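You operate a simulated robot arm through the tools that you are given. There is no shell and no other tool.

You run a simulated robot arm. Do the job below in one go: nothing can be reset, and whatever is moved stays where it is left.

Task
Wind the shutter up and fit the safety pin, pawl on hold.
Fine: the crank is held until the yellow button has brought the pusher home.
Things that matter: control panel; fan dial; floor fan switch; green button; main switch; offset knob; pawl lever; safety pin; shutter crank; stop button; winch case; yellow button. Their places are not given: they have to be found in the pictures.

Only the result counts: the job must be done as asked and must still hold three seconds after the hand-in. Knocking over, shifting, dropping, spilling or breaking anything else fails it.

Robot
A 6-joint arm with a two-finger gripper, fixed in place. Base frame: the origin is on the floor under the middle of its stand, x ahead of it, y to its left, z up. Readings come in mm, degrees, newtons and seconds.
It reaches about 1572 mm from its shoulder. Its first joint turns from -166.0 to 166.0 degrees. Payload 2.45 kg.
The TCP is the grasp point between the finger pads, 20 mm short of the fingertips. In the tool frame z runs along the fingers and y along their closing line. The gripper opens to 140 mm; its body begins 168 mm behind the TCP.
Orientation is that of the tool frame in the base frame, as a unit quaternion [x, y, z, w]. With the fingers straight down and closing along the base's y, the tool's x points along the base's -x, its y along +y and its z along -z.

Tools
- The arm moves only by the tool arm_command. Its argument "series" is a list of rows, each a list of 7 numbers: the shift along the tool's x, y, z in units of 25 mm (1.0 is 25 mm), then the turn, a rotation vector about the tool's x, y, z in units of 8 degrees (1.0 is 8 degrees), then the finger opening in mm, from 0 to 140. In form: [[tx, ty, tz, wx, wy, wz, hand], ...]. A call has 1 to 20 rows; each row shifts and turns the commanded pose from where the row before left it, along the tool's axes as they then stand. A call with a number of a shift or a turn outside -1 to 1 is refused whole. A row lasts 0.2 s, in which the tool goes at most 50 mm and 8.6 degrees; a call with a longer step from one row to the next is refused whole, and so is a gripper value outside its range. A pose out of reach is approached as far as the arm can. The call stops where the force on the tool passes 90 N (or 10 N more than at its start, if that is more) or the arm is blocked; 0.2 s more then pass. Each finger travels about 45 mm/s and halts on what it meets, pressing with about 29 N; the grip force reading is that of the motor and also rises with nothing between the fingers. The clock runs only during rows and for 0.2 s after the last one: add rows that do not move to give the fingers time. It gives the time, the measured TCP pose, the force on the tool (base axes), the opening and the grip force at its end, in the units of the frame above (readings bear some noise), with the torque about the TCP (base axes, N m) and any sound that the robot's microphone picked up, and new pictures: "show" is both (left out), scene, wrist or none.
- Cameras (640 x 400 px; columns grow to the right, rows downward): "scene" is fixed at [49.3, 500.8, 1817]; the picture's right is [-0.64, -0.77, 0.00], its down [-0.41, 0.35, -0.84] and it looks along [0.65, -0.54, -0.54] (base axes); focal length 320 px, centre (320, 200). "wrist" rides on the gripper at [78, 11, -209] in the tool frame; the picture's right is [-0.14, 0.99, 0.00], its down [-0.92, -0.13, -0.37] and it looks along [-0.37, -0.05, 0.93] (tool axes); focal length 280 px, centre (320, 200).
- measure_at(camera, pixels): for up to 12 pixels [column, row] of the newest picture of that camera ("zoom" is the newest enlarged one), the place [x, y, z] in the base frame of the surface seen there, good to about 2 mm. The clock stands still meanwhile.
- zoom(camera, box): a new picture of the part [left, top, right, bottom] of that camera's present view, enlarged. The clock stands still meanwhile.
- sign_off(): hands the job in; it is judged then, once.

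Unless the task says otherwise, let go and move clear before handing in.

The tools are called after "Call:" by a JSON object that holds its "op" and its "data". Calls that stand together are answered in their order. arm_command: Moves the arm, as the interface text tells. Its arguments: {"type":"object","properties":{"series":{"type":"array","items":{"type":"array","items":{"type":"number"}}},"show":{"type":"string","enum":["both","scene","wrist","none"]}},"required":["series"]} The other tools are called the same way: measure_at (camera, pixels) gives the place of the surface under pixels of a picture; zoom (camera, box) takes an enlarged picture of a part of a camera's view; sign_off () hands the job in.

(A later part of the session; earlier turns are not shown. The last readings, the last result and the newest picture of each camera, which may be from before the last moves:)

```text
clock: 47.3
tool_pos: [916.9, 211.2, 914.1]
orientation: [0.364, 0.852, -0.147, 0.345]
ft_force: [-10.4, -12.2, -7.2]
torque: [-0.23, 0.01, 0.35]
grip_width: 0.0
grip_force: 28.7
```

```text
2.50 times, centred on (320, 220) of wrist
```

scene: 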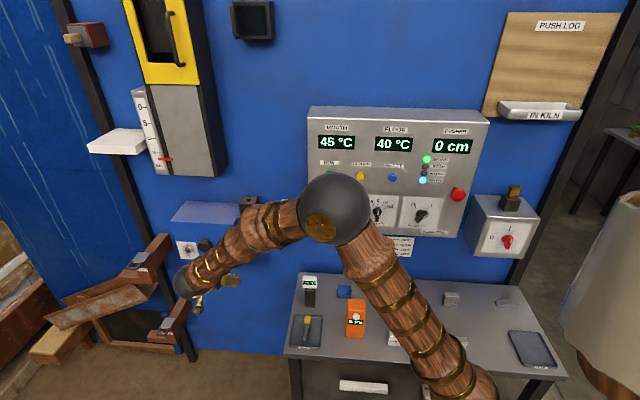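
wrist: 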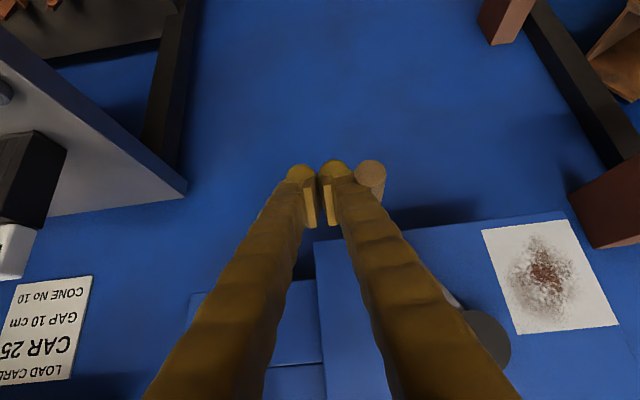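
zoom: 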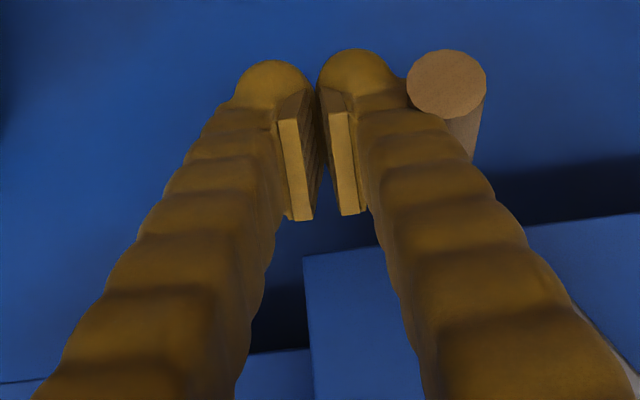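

Pushing works: the gauge is at about 17.2 with only about 17 N on the tool. I will continue along the arc.

Call:
{"op": "arm_command", "data": {"series": [[0.209, 0.656, 0.209, 0, 0, 0, 0], [0.144, 0.692, 0.144, 0, 0, 0, 0], [0.076, 0.712, 0.076, 0, 0, 0, 0], [0, 0, 0, 0, 0, 0, 0]]}}

Call:
{"op": "zoom", "data": {"camera": "scene", "box": [120, 80, 230, 180]}}

Call:
{"op": "zoom", "data": {"camera": "wrist", "box": [220, 140, 420, 300]}}

```text
clock: 48.3
tool_pos: [955.1, 248.0, 900.1]
orientation: [0.364, 0.852, -0.147, 0.347]
ft_force: [-3.9, -4.4, -1.7]
torque: [-0.08, -0.01, 0.12]
grip_width: 0.0
grip_force: 29.2
```

scene: 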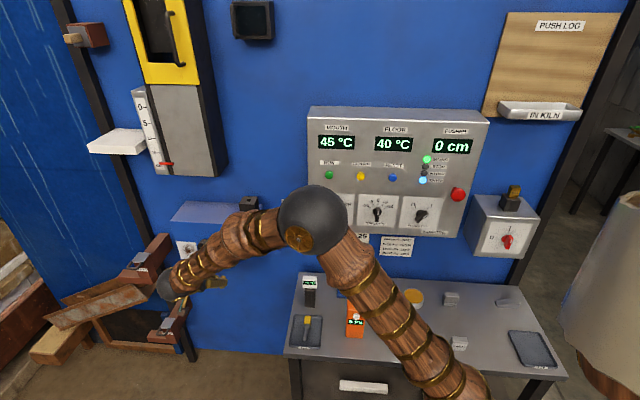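
wrist: 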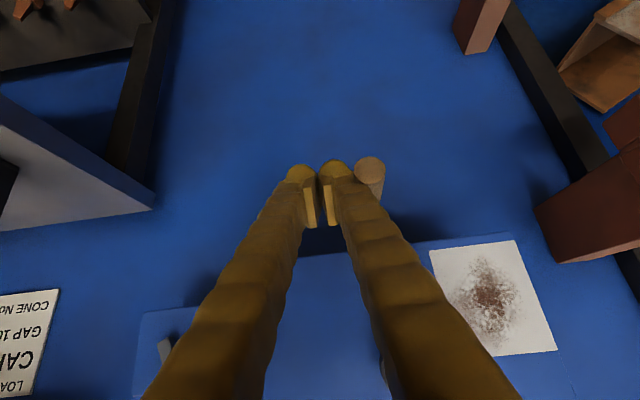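

```text
4.00 times, centred on (175, 130) of scene
```

zoom: 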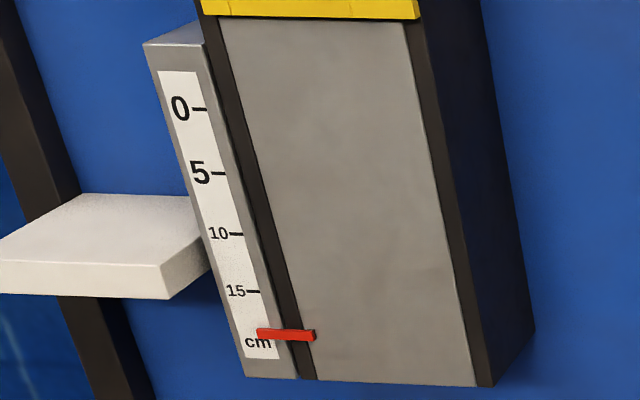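

```text
2.50 times, centred on (320, 220) of wrist
```

zoom: 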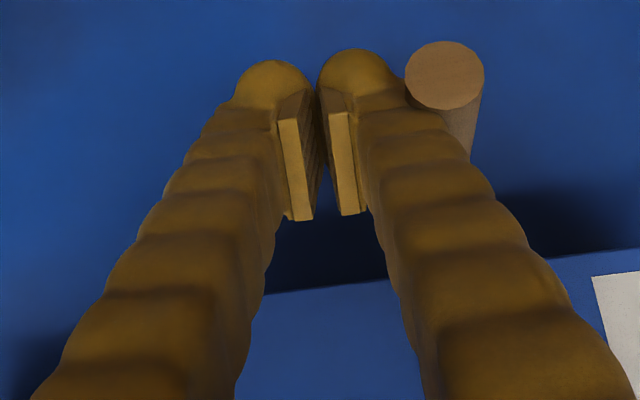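

The gauge is at about 18.8 and there is no end stop yet. I will measure the handle and keep going.

Call:
{"op": "measure_at", "data": {"camera": "wrist", "pixels": [[370, 169], [376, 170], [370, 162], [370, 178]]}}

Call:
{"op": "arm_command", "data": {"series": [[0.006, 0.72, 0.006, 0, 0, 0, 0], [-0.068, 0.712, -0.068, 0, 0, 0, 0], [0, 0, 0, 0, 0, 0, 0]]}}

Call:
{"op": "zoom", "data": {"camera": "scene", "box": [120, 80, 230, 180]}}

```text
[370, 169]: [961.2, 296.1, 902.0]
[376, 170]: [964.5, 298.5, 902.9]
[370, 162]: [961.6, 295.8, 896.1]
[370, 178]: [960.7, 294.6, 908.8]
```

```text
clock: 48.8
tool_pos: [964.8, 255.4, 899.2]
orientation: [0.367, 0.852, -0.154, 0.342]
ft_force: [-31.6, -14.7, 15.0]
torque: [0.57, -0.12, 1.05]
grip_width: 0.0
grip_force: 29.0
stopped in row 2: the force on the tool passed its limit at 135 N (the readings are from after the stop); the commanded pose is now the measured one
```

scene: 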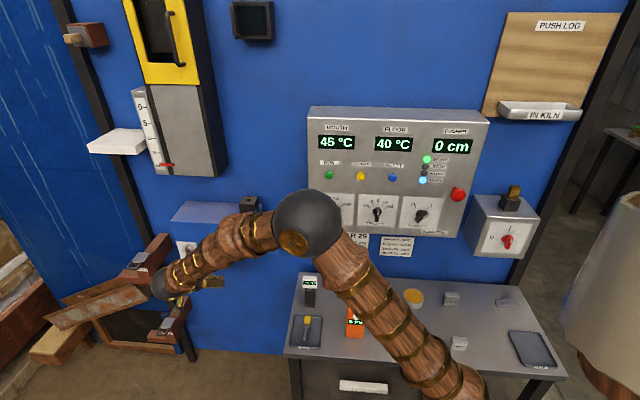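
wrist: 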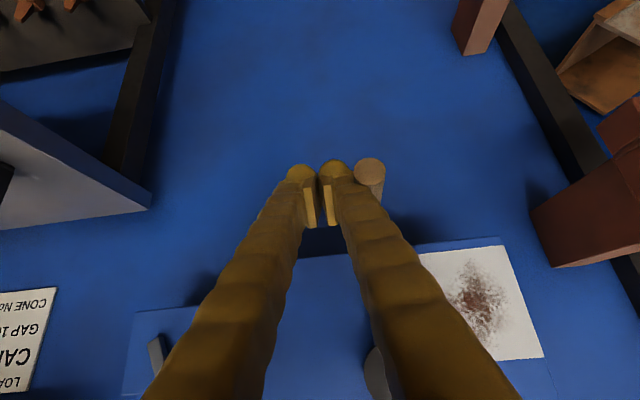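

```text
4.00 times, centred on (175, 130) of scene
```

zoom: 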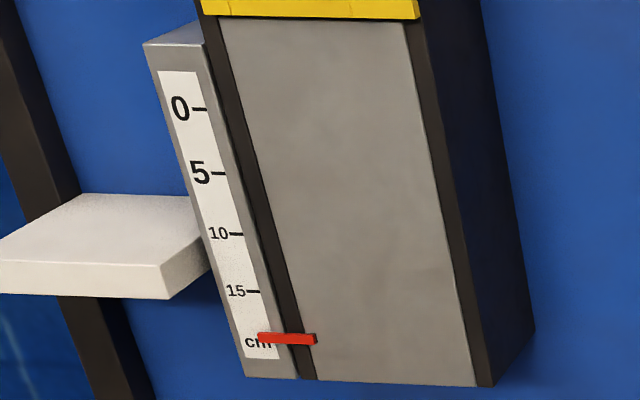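

The push stopped hard at 135 N with the handle near straight down and the gauge at about 19.1, which looks like the fully-up stop. I will ease off to the right and see whether the crank holds.

Call:
{"op": "arm_command", "data": {"series": [[0, -0.4, 0, 0, 0, 0, 0], [0, -0.4, 0, 0, 0, 0, 0], [0, 0, 0, 0, 0, 0, 0], [0, 0, 0, 0, 0, 0, 0]]}}

Call:
{"op": "zoom", "data": {"camera": "scene", "box": [120, 80, 230, 180]}}

Call:
{"op": "zoom", "data": {"camera": "wrist", "box": [260, 120, 460, 280]}}

```text
clock: 49.8
tool_pos: [949.6, 242.6, 897.2]
orientation: [0.365, 0.852, -0.153, 0.343]
ft_force: [-0.2, -0.2, 0.1]
torque: [0.02, 0.02, -0.02]
grip_width: 0.0
grip_force: 28.3
```

scene: 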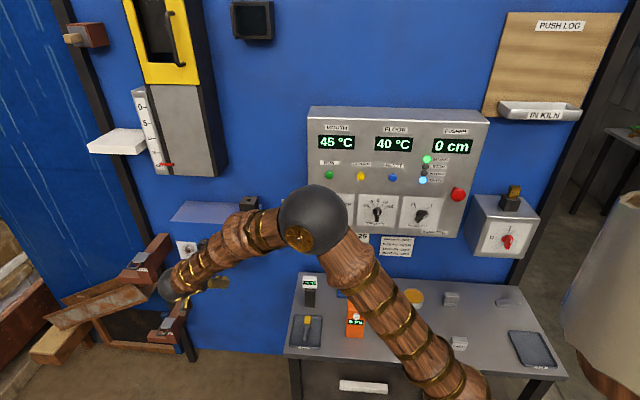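
wrist: 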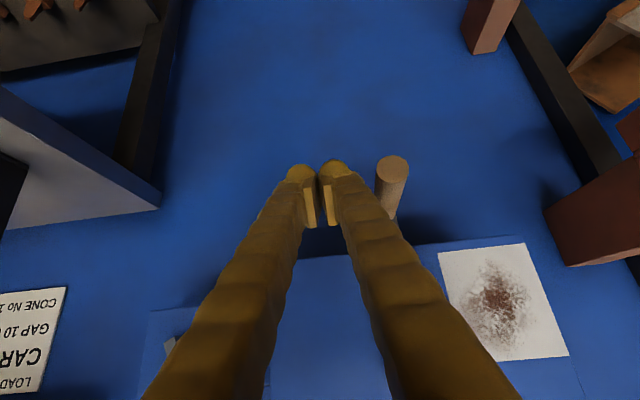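

```text
4.00 times, centred on (175, 130) of scene
```

zoom: 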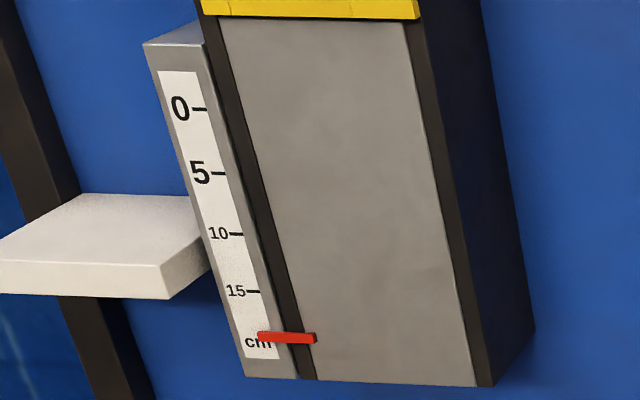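

```text
2.50 times, centred on (360, 200) of wrist
```

zoom: 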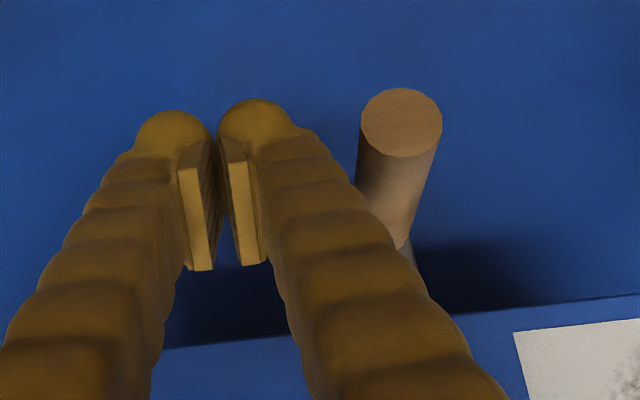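

The gauge held at about 19.0. To be sure it is the crank's own end stop, I will measure the handle, push again in very small steps and compare.

Call:
{"op": "measure_at", "data": {"camera": "wrist", "pixels": [[392, 169], [399, 170], [385, 168], [392, 162], [392, 177]]}}

Call:
{"op": "arm_command", "data": {"series": [[0, 0.45, 0, 0, 0, 0, 0], [0, 0.1, 0, 0, 0, 0, 0], [0, 0.08, 0, 0, 0, 0, 0], [0, 0.08, 0, 0, 0, 0, 0], [0, 0.06, 0, 0, 0, 0, 0], [0, 0.06, 0, 0, 0, 0, 0], [0, 0.06, 0, 0, 0, 0, 0]]}}

Call:
{"op": "zoom", "data": {"camera": "scene", "box": [120, 80, 230, 180]}}

```text
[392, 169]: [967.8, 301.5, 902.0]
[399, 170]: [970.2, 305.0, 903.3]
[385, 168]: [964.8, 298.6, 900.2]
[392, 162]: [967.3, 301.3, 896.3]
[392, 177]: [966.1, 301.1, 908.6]
```

```text
clock: 51.4
tool_pos: [964.0, 255.4, 897.5]
orientation: [0.366, 0.852, -0.154, 0.342]
ft_force: [-62.4, -38.0, 5.9]
torque: [0.41, -0.25, 2.09]
grip_width: 0.0
grip_force: 28.5
```

scene: 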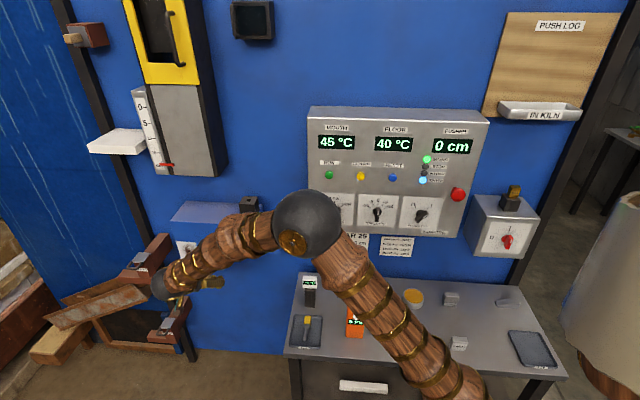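
wrist: 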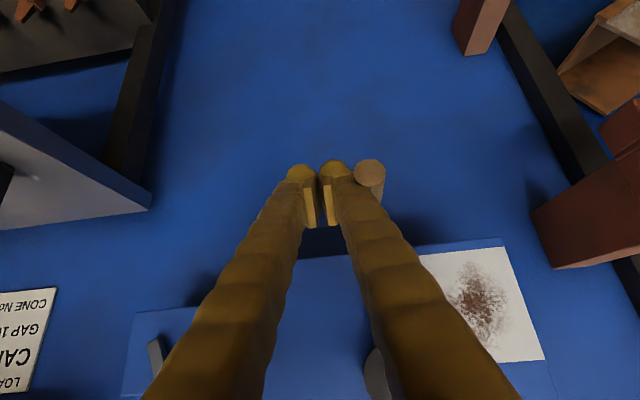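

```text
4.00 times, centred on (175, 130) of scene
```

zoom: 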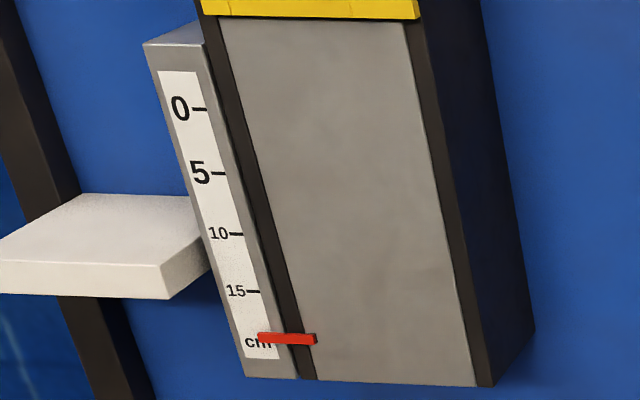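

The force rose to 73 N with no further movement, so the shutter is at its stop and the ratchet holds it. I will back away from the crank to a clear spot and lift up.

Call:
{"op": "arm_command", "data": {"series": [[0, -0.3, 0, 0, 0, 0, 0], [0, -0.4, 0, 0, 0, 0, 0], [0.778, 0, -0.778, 0, 0, 0, 0], [0.778, 0, -0.778, 0, 0, 0, 0], [0.778, 0, -0.778, 0, 0, 0, 0], [0.778, 0, -0.778, 0, 0, 0, 0], [0.5, 0, -0.9, 0, 0, 0, 0], [-0.9, 0, -1, 0, 0, 0, 0], [-1, 0, -1, 0, 0, 0, 0], [-1, 0, -1, 0, 0, 0, 0], [-1, 0, -1, 0, 0, 0, 0], [-1, 0, -1, 0, 0, 0, 0], [-1, 0, -1, 0, 0, 0, 40], [-1, 0, -1, 0, 0, 0, 40], [-1, 0, -1, 0, 0, 0, 40], [-1, 0, -1, 0, 0, 0, 40], [0, 0, 0, 0, 0, 0, 40]]}}

Call:
{"op": "zoom", "data": {"camera": "scene", "box": [160, 180, 310, 290]}}

Call:
{"op": "zoom", "data": {"camera": "scene", "box": [120, 80, 230, 180]}}

```text
clock: 55.0
tool_pos: [866.6, 343.0, 1222.1]
orientation: [0.365, 0.852, -0.153, 0.343]
ft_force: [-0.6, -0.1, -0.1]
torque: [0.0, -0.02, 0.04]
grip_width: 40.0
grip_force: 0.1
```

scene: 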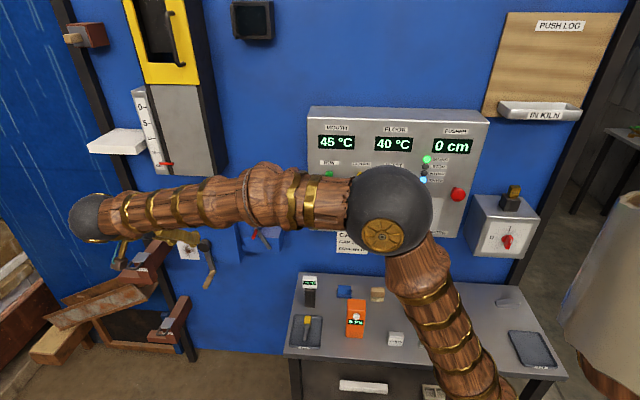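
wrist: 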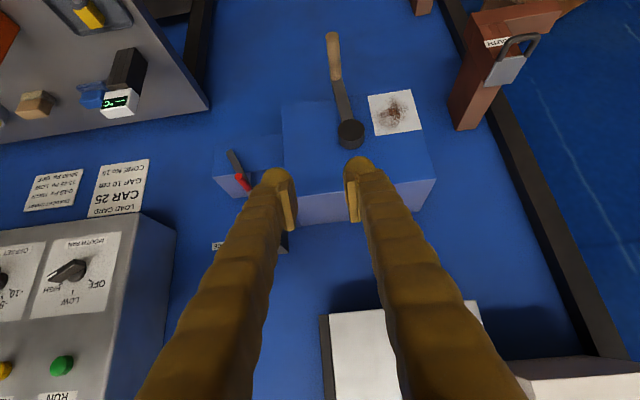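

```text
3.64 times, centred on (235, 235) of scene
```

zoom: 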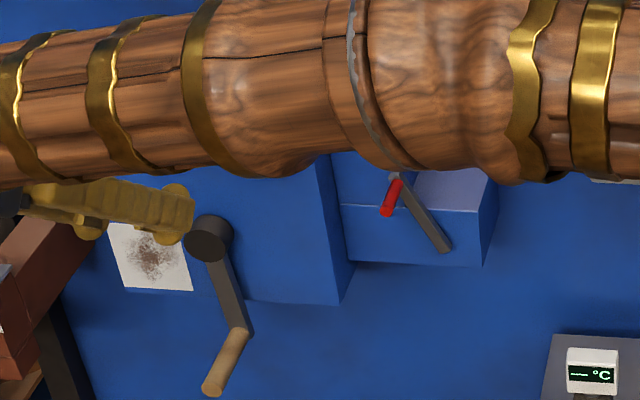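

```text
4.00 times, centred on (175, 130) of scene
```

zoom: 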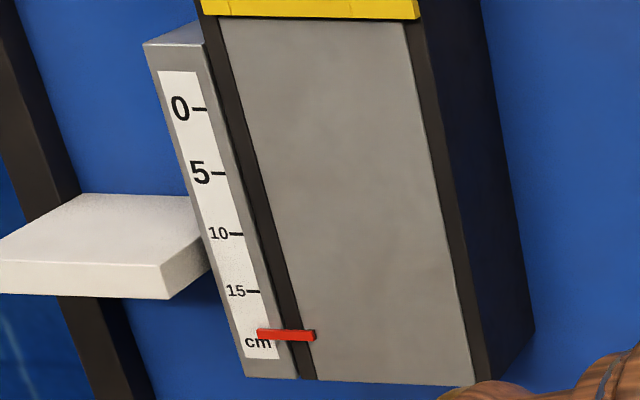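

The crank hangs almost straight down, the pawl is still on HOLD, and the gauge settled at about 18.8. Next I will tilt the tool to vertical and look down on the socket block from above to find its hole.

Call:
{"op": "arm_command", "data": {"series": [[0, 0, 0, -0.2, 0.8, -0.095, 140], [0, 0, 0, 0, 0.93, 0, 140], [0, 0, 0, 0, 0.93, 0, 140], [0, 0, 0, 0, 0.93, 0, 140], [0, 0, 0, 0, 0.93, 0, 140], [0, 0, 0, 0, 0.93, 0, 140], [0, 0, -1, 0, 0, 0, 140], [0, -1, -1, 0, 0, 0, 140], [-1, -1, -1, 0, 0, 0, 140], [-1, -1, -1, 0, 0, 0, 140], [-1, -1, 0, 0, 0, 0, 140], [-1, -0.88, 0, 0, 0, 0, 140], [-1, 0, 0, 0, 0, 0, 140], [-1, 0, 0, 0, 0, 0, 140], [0, 0, 0, 0, 0, 0, 140]]}}

```text
clock: 58.2
tool_pos: [884.8, 152.2, 1325.8]
orientation: [0.382, 0.924, -0.001, 0.004]
ft_force: [-0.7, -0.1, 0.8]
torque: [0.02, 0.0, -0.03]
grip_width: 139.9
grip_force: 0.1
```

scene: 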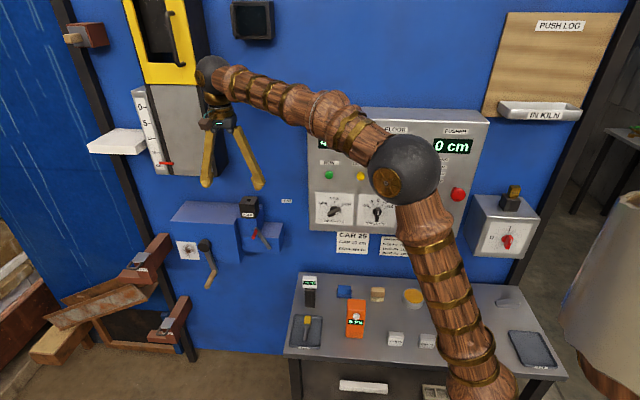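
wrist: 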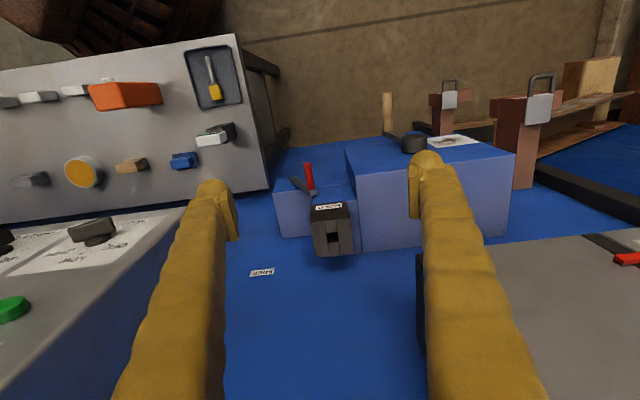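

The block and its slot are in clear view between the fingers at wrist pixel (332,240). I will zoom in on it and measure from both cameras.

Call:
{"op": "zoom", "data": {"camera": "wrist", "box": [280, 190, 380, 270]}}

Call:
{"op": "zoom", "data": {"camera": "scene", "box": [230, 185, 290, 235]}}

```text
5.00 times, centred on (330, 230) of wrist
```

zoom: 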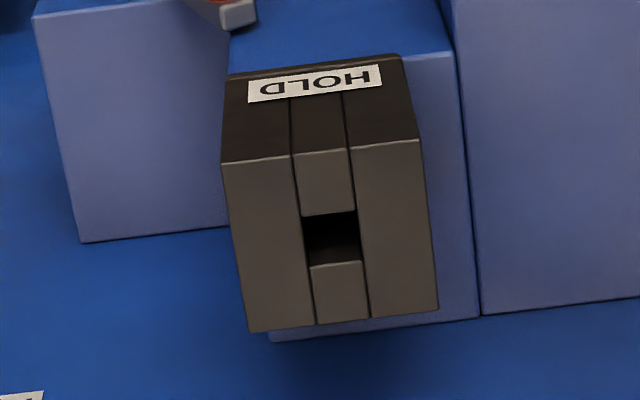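

```text
8.00 times, centred on (260, 210) of scene
```

zoom: 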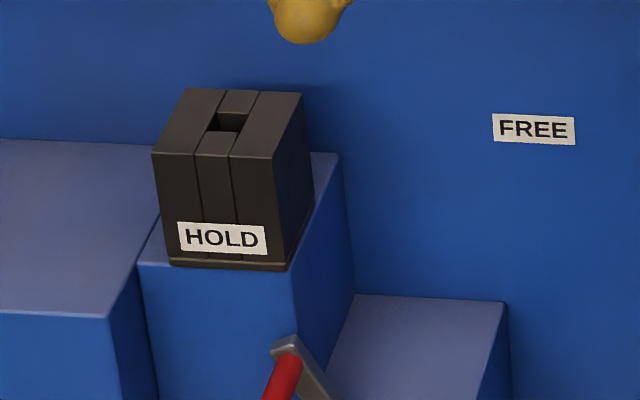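

Call:
{"op": "measure_at", "data": {"camera": "zoom", "pixels": [[192, 92], [296, 96], [158, 150], [272, 154], [214, 122], [235, 105], [222, 138], [255, 130], [195, 125], [240, 118]]}}

Call:
{"op": "zoom", "data": {"camera": "wrist", "box": [280, 190, 380, 270]}}

```text
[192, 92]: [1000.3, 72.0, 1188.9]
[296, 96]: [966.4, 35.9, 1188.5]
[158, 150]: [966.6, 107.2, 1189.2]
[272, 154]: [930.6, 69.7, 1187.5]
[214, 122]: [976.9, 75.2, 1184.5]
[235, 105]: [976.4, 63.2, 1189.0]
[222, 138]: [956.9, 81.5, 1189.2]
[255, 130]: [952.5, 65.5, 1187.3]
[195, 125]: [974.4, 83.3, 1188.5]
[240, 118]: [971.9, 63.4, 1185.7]
```

```text
5.00 times, centred on (330, 230) of wrist
```

zoom: 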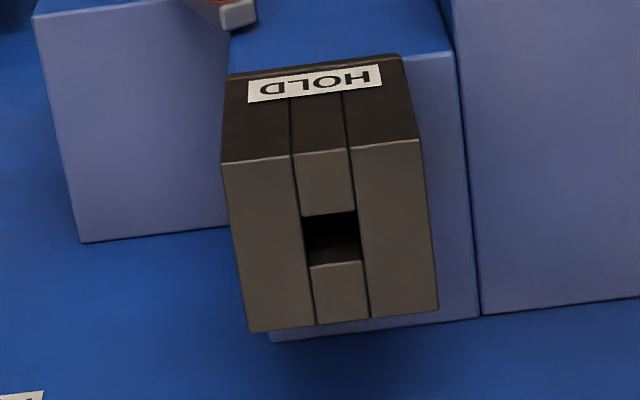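

Call:
{"op": "measure_at", "data": {"camera": "zoom", "pixels": [[227, 166], [412, 145], [254, 328], [432, 305], [298, 214], [298, 240], [306, 268], [335, 268], [364, 258], [361, 235], [356, 208], [328, 212]]}}

```text
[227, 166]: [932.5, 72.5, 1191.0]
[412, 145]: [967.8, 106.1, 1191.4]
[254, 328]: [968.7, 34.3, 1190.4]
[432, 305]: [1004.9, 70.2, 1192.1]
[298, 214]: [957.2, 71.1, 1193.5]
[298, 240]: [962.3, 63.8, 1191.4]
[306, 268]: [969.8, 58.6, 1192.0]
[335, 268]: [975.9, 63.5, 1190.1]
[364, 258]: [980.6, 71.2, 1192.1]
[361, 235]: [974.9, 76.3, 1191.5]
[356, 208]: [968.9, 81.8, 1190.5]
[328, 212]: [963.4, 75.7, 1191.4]
```

The hole is centred at about s=−734.5, d=74, with the block top at z≈1190 and an opening of roughly 15 mm. I will now move out from the wall and over the pin tray.

Call:
{"op": "arm_command", "data": {"series": [[1, 0, 0, 0, 0, 0, 140], [1, 0, 0, 0, 0, 0, 100], [1, 0, 0, 0, 0, 0, 60], [1, 0, 0, 0, 0, 0, 60], [0.1, -0.936, 1, 0, 0, 0, 60], [0, -0.936, 1, 0, 0, 0, 60], [0, -0.936, 1, 0, 0, 0, 60], [0, -0.936, 1, 0, 0, 0, 60], [0, -0.936, 1, 0, 0, 0, 60], [0, -0.936, 1, 0, 0, 0, 60], [0, -0.936, 1, 0, 0, 0, 60], [0, -0.936, 1, 0, 0, 0, 60], [0, -0.936, 1, 0, 0, 0, 60], [0, -0.936, 1, 0, 0, 0, 60], [0, 0, 1, 0, 0, 0, 60], [0, 0, 1, 0, 0, 0, 60], [0, 0, 0, 0, 0, 0, 60]]}}

```text
clock: 61.8
tool_pos: [648.4, 56.2, 1022.4]
orientation: [0.384, 0.923, -0.001, 0.004]
ft_force: [-0.1, 0.0, 0.1]
torque: [0.02, 0.02, 0.0]
grip_width: 60.2
grip_force: 0.1
```

scene: 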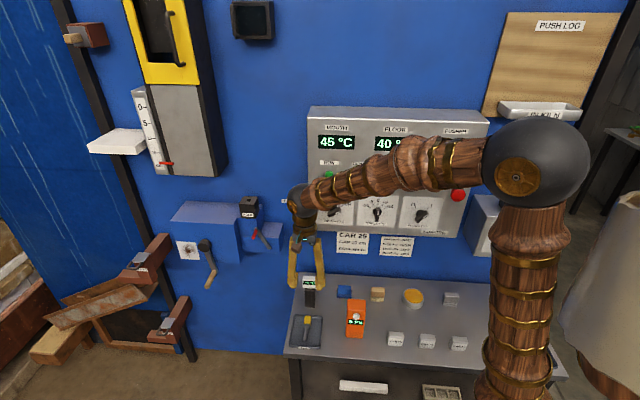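
wrist: 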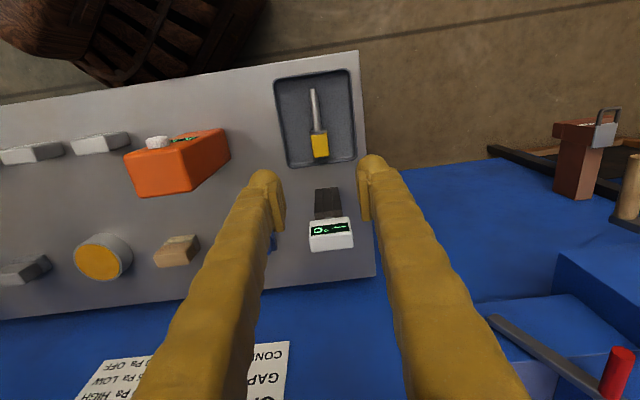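

The pin is visible in the tray, with its head at wrist pixel (320,145). I will zoom and measure its position and direction.

Call:
{"op": "zoom", "data": {"camera": "wrist", "box": [265, 65, 365, 170]}}

```text
3.81 times, centred on (315, 118) of wrist
```

zoom: 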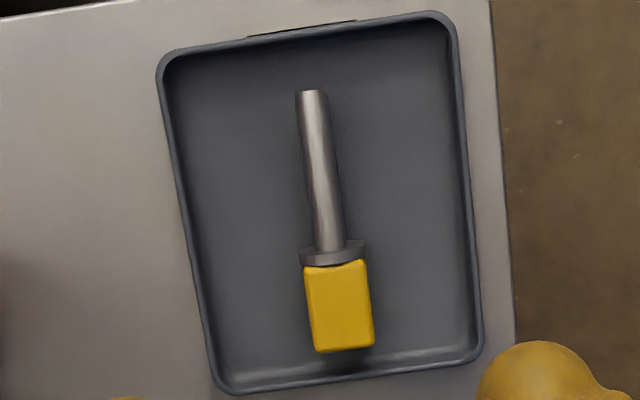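

Call:
{"op": "measure_at", "data": {"camera": "zoom", "pixels": [[308, 270], [365, 264], [317, 348], [370, 344], [340, 308], [330, 254], [328, 235], [320, 170], [311, 97], [318, 93], [270, 300], [420, 290]]}}

```text
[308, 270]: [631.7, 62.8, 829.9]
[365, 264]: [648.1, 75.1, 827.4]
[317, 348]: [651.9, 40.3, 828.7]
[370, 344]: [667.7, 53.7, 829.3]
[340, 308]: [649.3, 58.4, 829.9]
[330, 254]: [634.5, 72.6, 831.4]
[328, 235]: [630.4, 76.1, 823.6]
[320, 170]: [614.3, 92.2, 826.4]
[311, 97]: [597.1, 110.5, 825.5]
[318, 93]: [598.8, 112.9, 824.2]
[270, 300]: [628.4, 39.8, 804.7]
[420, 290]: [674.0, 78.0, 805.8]
```

The pin head centre averages (648.6, 58.5) with its top at z≈828, and the tool is already aligned across it. I will narrow the opening to 32 mm and descend in stages.

Call:
{"op": "arm_command", "data": {"series": [[0.06, 0.07, 0, 0, 0, 0, 32], [0, 0, 1, 0, 0, 0, 32], [0, 0, 1, 0, 0, 0, 32], [0, 0, 1, 0, 0, 0, 32], [0, 0, 1, 0, 0, 0, 32], [0, 0, 1, 0, 0, 0, 32], [0, 0, 0.6, 0, 0, 0, 32], [0, 0, 0, 0, 0, 0, 32]]}}

Call:
{"op": "zoom", "data": {"camera": "wrist", "box": [220, 40, 420, 240]}}

Call:
{"op": "zoom", "data": {"camera": "scene", "box": [270, 240, 350, 350]}}

```text
clock: 63.6
tool_pos: [649.7, 60.2, 882.4]
orientation: [0.383, 0.924, 0.0, 0.005]
ft_force: [0.4, -0.3, 0.2]
torque: [0.02, 0.02, 0.01]
grip_width: 32.1
grip_force: 0.0
```

scene: 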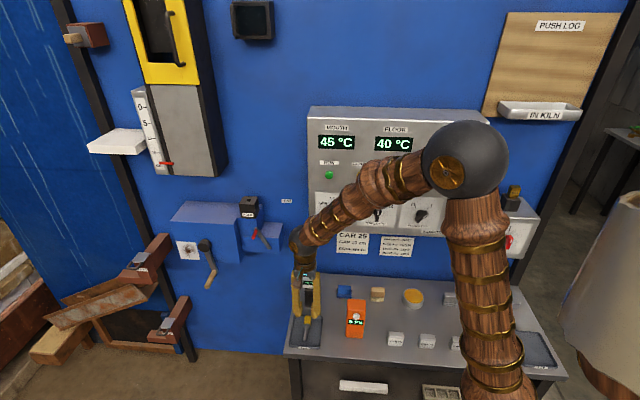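
wrist: 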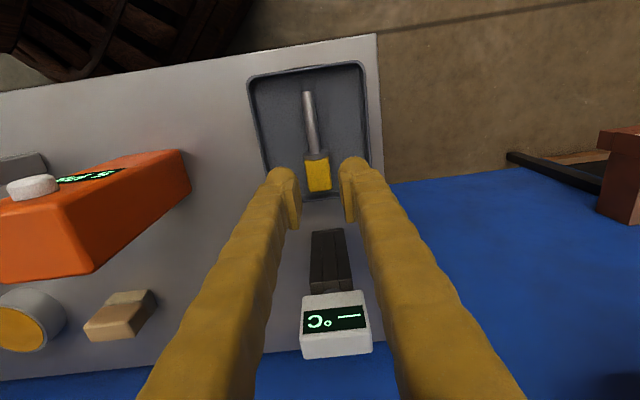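

```text
2.00 times, centred on (320, 140) of wrist
```

zoom: 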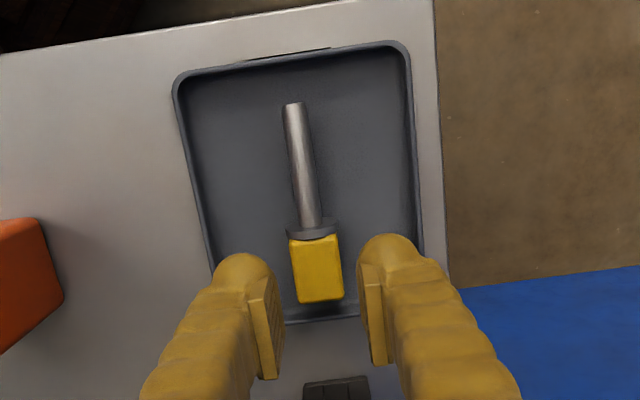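

```text
3.64 times, centred on (310, 295) of scene
```

zoom: 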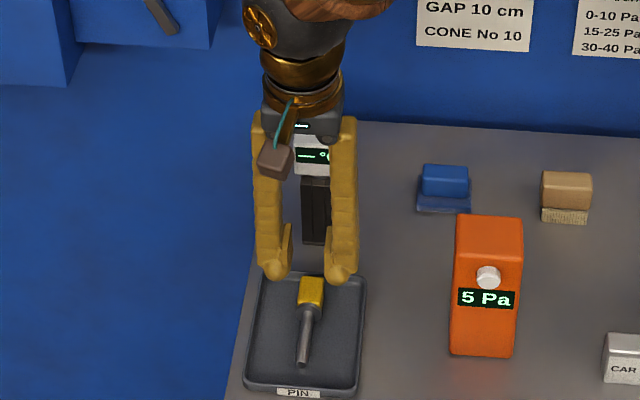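

The tool is 55 mm above the pin, but the right-hand finger is close to the tray wall in the zoom. I will measure the head, the tray walls and the rim before going lower.

Call:
{"op": "zoom", "data": {"camera": "wrist", "box": [260, 90, 380, 200]}}

```text
3.64 times, centred on (320, 145) of wrist
```

zoom: 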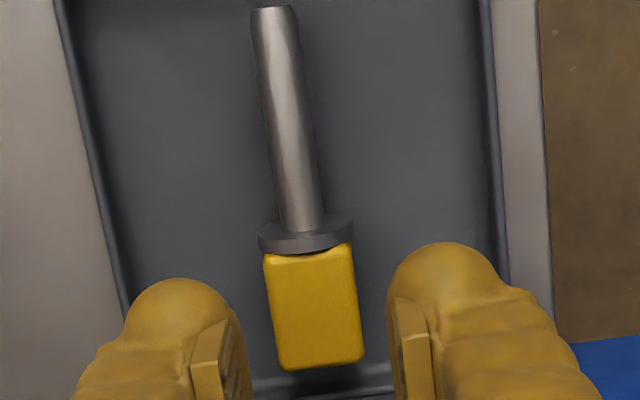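

Call:
{"op": "measure_at", "data": {"camera": "zoom", "pixels": [[268, 262], [350, 252], [281, 365], [360, 355], [315, 310], [130, 275], [500, 262], [485, 240], [110, 250], [505, 280], [290, 140], [275, 20]]}}

```text
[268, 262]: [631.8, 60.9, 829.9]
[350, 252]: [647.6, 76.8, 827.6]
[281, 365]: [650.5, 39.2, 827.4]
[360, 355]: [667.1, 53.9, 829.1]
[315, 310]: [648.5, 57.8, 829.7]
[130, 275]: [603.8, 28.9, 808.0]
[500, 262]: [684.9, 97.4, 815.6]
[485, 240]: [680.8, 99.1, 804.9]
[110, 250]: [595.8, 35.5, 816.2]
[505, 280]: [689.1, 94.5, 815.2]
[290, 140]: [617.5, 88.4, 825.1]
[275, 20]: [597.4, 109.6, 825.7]
```

The tray is about 103 mm wide inside and the pin is centred in it, so there is roughly 9 mm of clearance on each side. I will correct 2 mm sideways and descend.

Call:
{"op": "arm_command", "data": {"series": [[-0.06, -0.085, 0.8, 0, 0, 0, 32], [0, 0, 0.8, 0, 0, 0, 32], [0, 0, 0.4, 0, 0, 0, 32], [0, 0, 0.16, 0, 0, 0, 32], [0, 0, 0, 0, 0, 0, 32]]}}

Call:
{"op": "zoom", "data": {"camera": "scene", "box": [280, 290, 340, 350]}}

Call:
{"op": "zoom", "data": {"camera": "wrist", "box": [260, 110, 380, 240]}}

```text
clock: 64.8
tool_pos: [649.9, 55.3, 828.5]
orientation: [0.384, 0.923, -0.002, 0.004]
ft_force: [0.4, 0.3, 0.3]
torque: [0.0, 0.03, 0.0]
grip_width: 32.0
grip_force: 0.0
```

scene: 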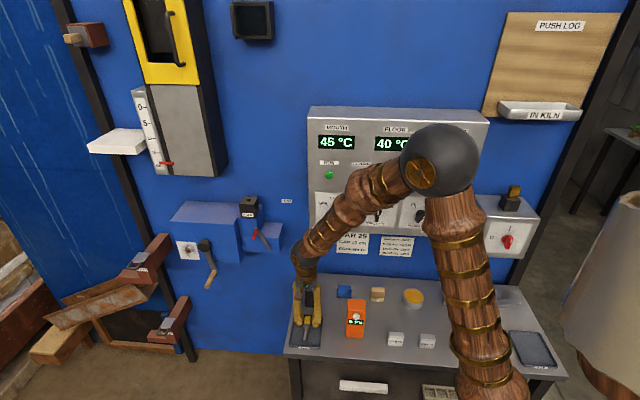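
wrist: 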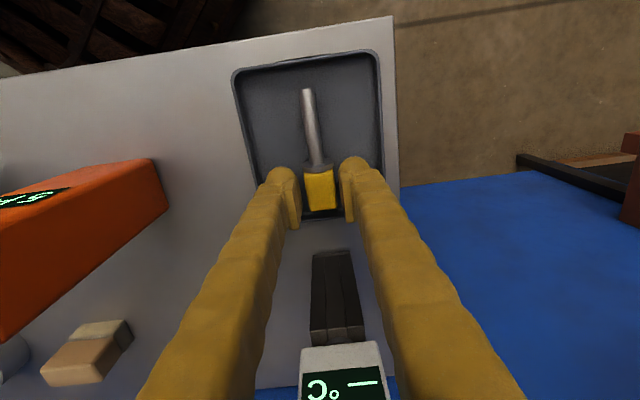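

```text
6.67 times, centred on (310, 320) of scene
```

zoom: 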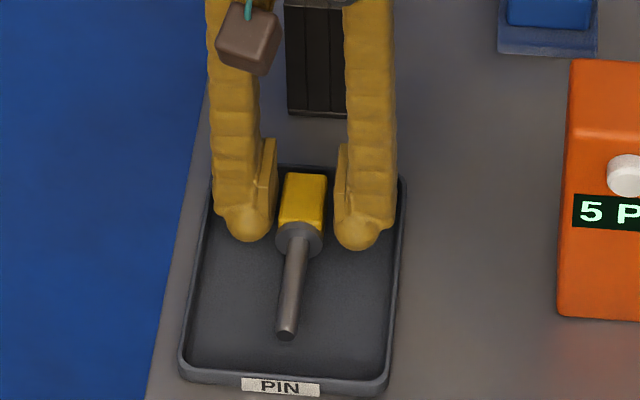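

```text
3.08 times, centred on (320, 175) of wrist
```

zoom: 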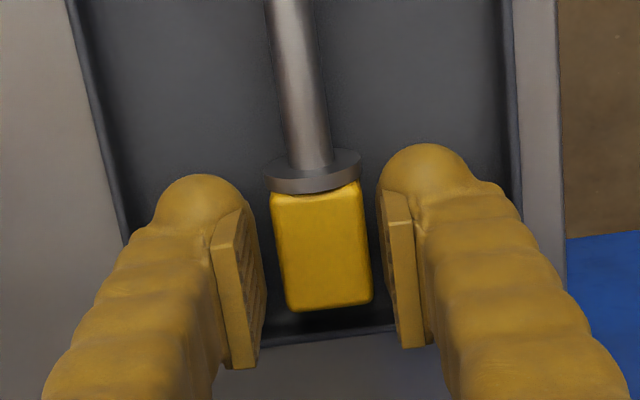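

The head is centred between the pads and nothing is touching. I will go 3 mm lower and close on it.

Call:
{"op": "arm_command", "data": {"series": [[0, 0, 0.12, 0, 0, 0, 32], [0, 0, 0, 0, 0, 0, 10], [0, 0, 0, 0, 0, 0, 10], [0, 0, 0, 0, 0, 0, 10], [0, 0, 0, 0, 0, 0, 10]]}}

Call:
{"op": "zoom", "data": {"camera": "wrist", "box": [260, 110, 380, 240]}}

```text
clock: 66.0
tool_pos: [649.3, 56.5, 825.9]
orientation: [0.383, 0.924, 0.0, 0.004]
ft_force: [-0.8, -0.3, -0.5]
torque: [0.0, 0.01, 0.02]
grip_width: 22.6
grip_force: 29.0
```

scene: 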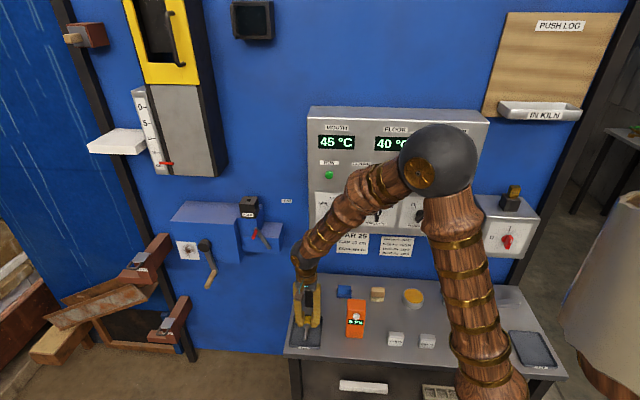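
wrist: 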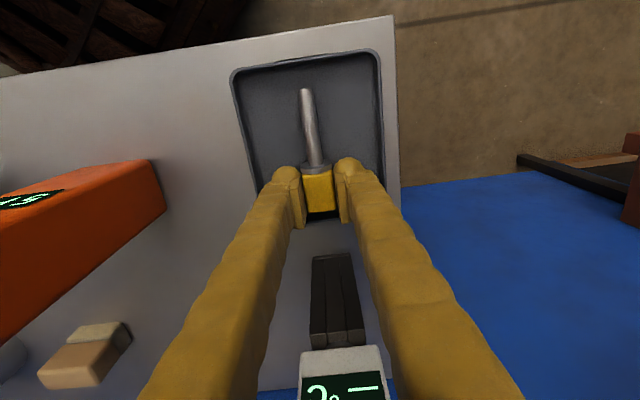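

```text
3.08 times, centred on (320, 175) of wrist
```

zoom: 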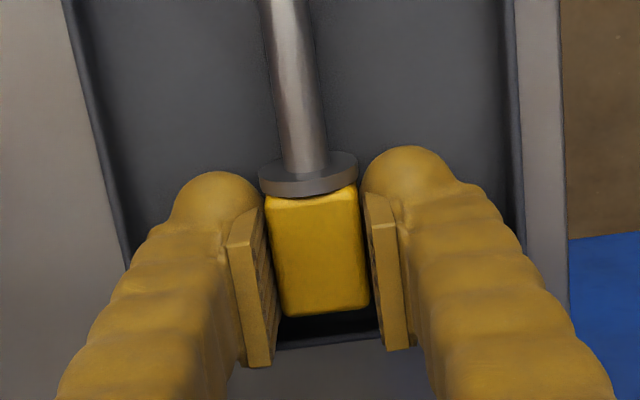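

The head is gripped at 22.6 mm with 29 N. I will lift it clear of the tray and check the hold.

Call:
{"op": "arm_command", "data": {"series": [[0, 0, -0.4, 0, 0, 0, 10], [0, 0, -0.6, 0, 0, 0, 10], [0, 0, -1, 0, 0, 0, 10], [0, 0, -1, 0, 0, 0, 10], [0, 0, -1, 0, 0, 0, 10], [0, 0, -1, 0, 0, 0, 10], [0, 0, -1, 0, 0, 0, 10], [0, 0, 0, 0, 0, 0, 10]]}}

Call:
{"op": "zoom", "data": {"camera": "wrist", "box": [240, 90, 400, 240]}}

Call:
{"op": "zoom", "data": {"camera": "scene", "box": [270, 230, 350, 330]}}

```text
clock: 67.8
tool_pos: [651.2, 56.5, 976.1]
orientation: [0.383, 0.924, -0.001, 0.005]
ft_force: [-0.6, 0.4, -0.9]
torque: [0.01, -0.03, 0.02]
grip_width: 22.7
grip_force: 29.2
```

scene: 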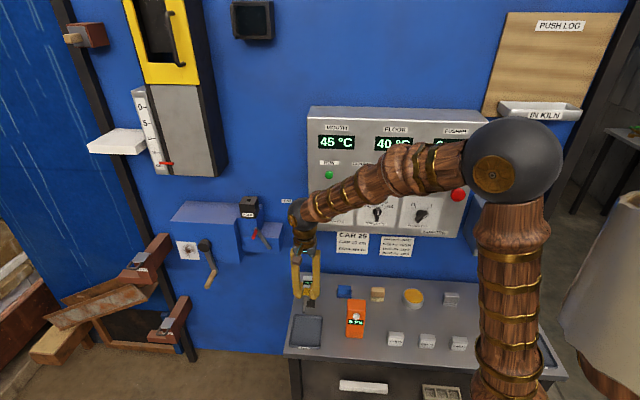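
wrist: 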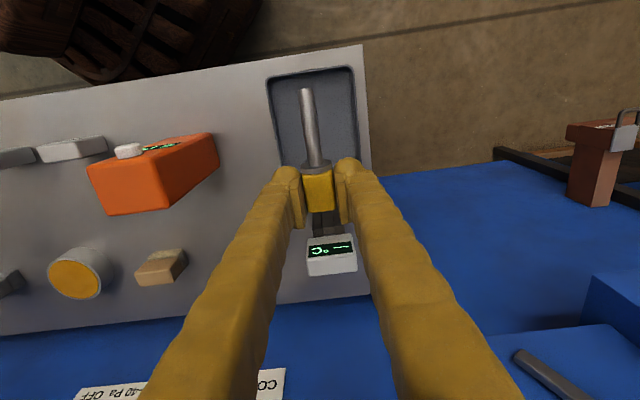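

```text
2.67 times, centred on (320, 165) of wrist
```

zoom: 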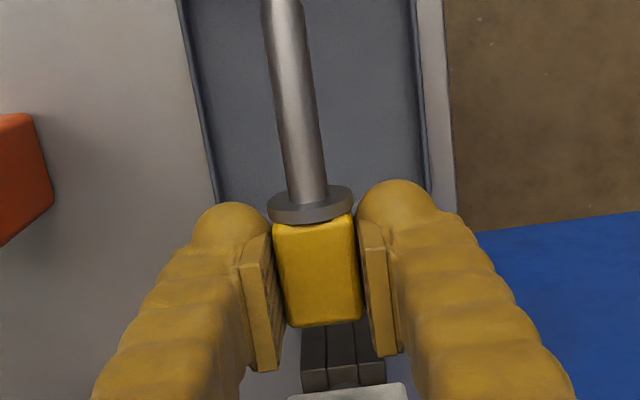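

```text
4.00 times, centred on (310, 280) of scene
```

zoom: 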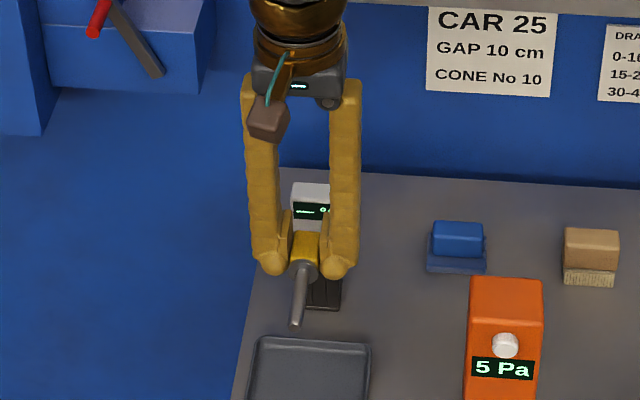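

The pin is held firmly. I will measure it in the grip to know where its shaft lies relative to the TCP.

Call:
{"op": "measure_at", "data": {"camera": "zoom", "pixels": [[295, 320], [300, 275], [306, 324]]}}

Call:
{"op": "measure_at", "data": {"camera": "wrist", "pixels": [[319, 190], [315, 165], [314, 158], [311, 135], [308, 110], [306, 94], [306, 89], [303, 110], [313, 110], [306, 135], [316, 135], [320, 205]]}}

```text
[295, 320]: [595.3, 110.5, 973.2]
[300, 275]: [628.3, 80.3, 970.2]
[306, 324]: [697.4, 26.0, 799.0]
```

```text
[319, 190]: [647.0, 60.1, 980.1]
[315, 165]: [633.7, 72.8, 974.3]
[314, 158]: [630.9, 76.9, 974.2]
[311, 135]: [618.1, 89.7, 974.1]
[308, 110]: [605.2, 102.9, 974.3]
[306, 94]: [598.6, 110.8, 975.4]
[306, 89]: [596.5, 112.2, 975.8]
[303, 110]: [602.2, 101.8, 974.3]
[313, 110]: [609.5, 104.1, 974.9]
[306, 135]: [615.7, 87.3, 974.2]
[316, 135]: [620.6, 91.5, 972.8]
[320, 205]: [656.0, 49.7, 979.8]
```

The pin is horizontal and its axis lies about 8.5 mm beyond the TCP. The tip is about 77 mm from the TCP along tool x, and the collar about 25 mm. I will raise it well above the table.

Call:
{"op": "arm_command", "data": {"series": [[0, 0, -1, 0, 0, 0, 10], [0, 0, -1, 0, 0, 0, 10], [0, 0, -1, 0, 0, 0, 10], [0, 0, -1, 0, 0, 0, 10], [0, 0, -1, 0, 0, 0, 10], [0, 0, -1, 0, 0, 0, 10], [0, 0, -1, 0, 0, 0, 10], [0, 0, -1, 0, 0, 0, 10], [0, 0, -1, 0, 0, 0, 10], [0.4, 0.5, -1, 0, 0, 0, 10], [0.8, 1, -1, 0, 0, 0, 10], [0.8, 1, -1, 0, 0, 0, 10], [0, 1, -1, 0, 0, 0, 10], [0, 0, 0, 0, 0, 0, 10]]}}

```text
clock: 70.8
tool_pos: [674.8, 156.5, 1301.0]
orientation: [0.384, 0.923, -0.001, 0.004]
ft_force: [0.1, -0.5, -1.3]
torque: [-0.05, 0.02, 0.02]
grip_width: 22.7
grip_force: 28.9
```

scene: 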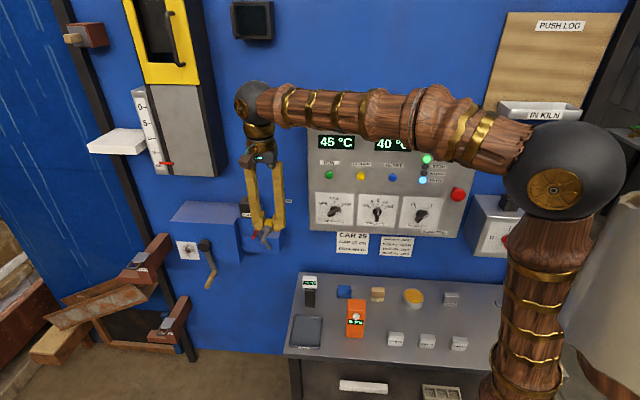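
wrist: 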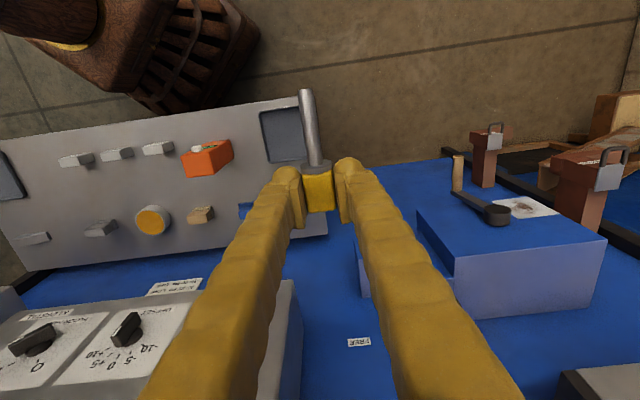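

The pin is clear at z≈1300 and 340 mm from the wall. I will pitch the tool up to face the wall, which turns the pin tip-down.

Call:
{"op": "arm_command", "data": {"series": [[0, 0, 0, 0, -0.9316, 0, 10], [0, 0, 0, 0, -0.9316, 0, 10], [0, 0, 0, 0, -0.9316, 0, 10], [0, 0, 0, 0, -0.9316, 0, 10], [0, 0, 0, 0, -0.9316, 0, 10], [0, 0, 0, 0, -0.9316, 0, 10], [0, 0, 0, 0, -0.9316, 0, 10], [0, 0, 0, 0, -0.9316, 0, 10], [0, 0, 0, 0, -0.9316, 0, 10], [0, 0, 0, 0, -0.9316, 0, 10], [0, 0, 0, 0, -0.9316, 0, 10], [0, 0, 0, 0, -0.9316, 0, 10], [0, 0, 0, 0, 0, 0, 10]]}}

Call:
{"op": "zoom", "data": {"camera": "scene", "box": [190, 120, 330, 260]}}

```text
clock: 73.6
tool_pos: [672.6, 155.5, 1298.8]
orientation: [0.271, 0.653, -0.27, 0.653]
ft_force: [-0.1, 0.2, -0.4]
torque: [0.04, 0.01, 0.0]
grip_width: 22.9
grip_force: 28.7
```

scene: 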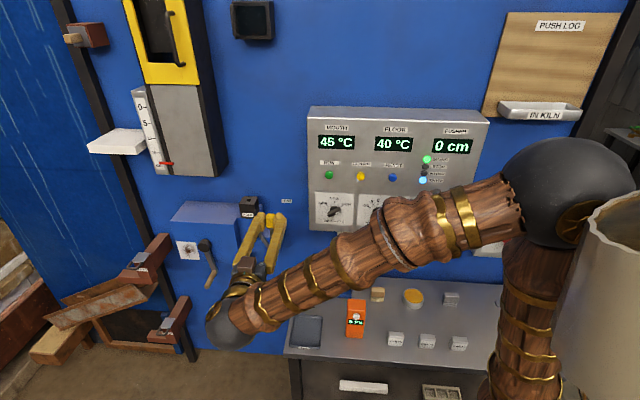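
wrist: 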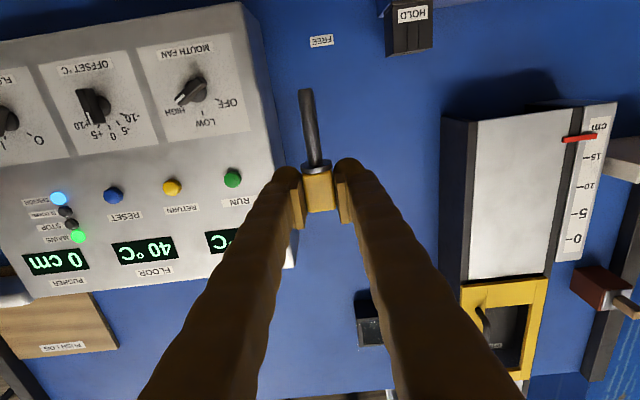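

```text
2.86 times, centred on (260, 190) of scene
```

zoom: 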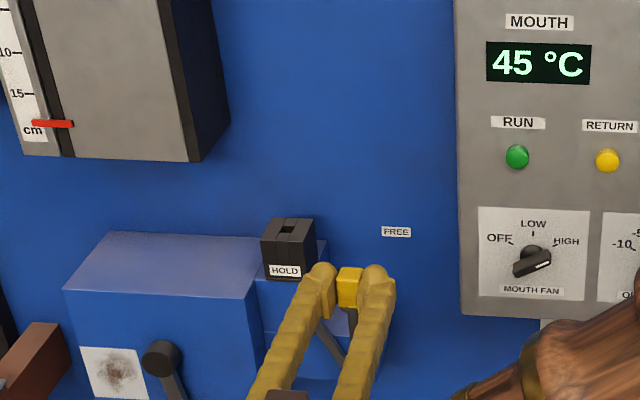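

The pin now points down; its tip is at wrist pixel (305,92). I will measure the shaft to get its exact lean and offset.

Call:
{"op": "zoom", "data": {"camera": "wrist", "box": [260, 70, 380, 230]}}

```text
2.50 times, centred on (320, 150) of wrist
```

zoom: 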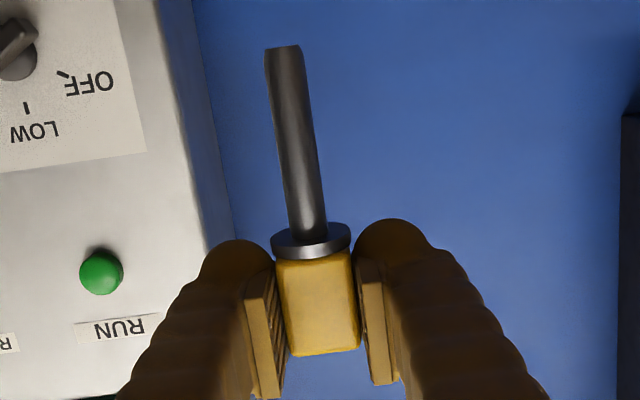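

Call:
{"op": "measure_at", "data": {"camera": "zoom", "pixels": [[269, 55], [284, 55], [299, 55], [279, 110], [293, 110], [308, 110], [289, 200], [305, 200], [321, 200], [310, 240], [318, 300], [283, 48]]}}

Call:
{"op": "measure_at", "data": {"camera": "scene", "pixels": [[266, 222], [266, 226], [266, 232], [266, 236]]}}

```text
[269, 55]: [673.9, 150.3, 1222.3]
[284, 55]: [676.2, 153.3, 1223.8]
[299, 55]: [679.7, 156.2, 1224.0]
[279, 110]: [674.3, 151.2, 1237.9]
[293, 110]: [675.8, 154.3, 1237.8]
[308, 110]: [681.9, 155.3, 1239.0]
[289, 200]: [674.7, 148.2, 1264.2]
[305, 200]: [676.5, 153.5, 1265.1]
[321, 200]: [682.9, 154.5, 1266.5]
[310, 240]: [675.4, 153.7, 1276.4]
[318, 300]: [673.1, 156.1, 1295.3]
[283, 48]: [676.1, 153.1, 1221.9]
```

```text
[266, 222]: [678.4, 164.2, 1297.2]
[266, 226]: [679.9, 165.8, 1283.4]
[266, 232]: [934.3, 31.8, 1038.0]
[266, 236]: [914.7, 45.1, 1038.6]
```

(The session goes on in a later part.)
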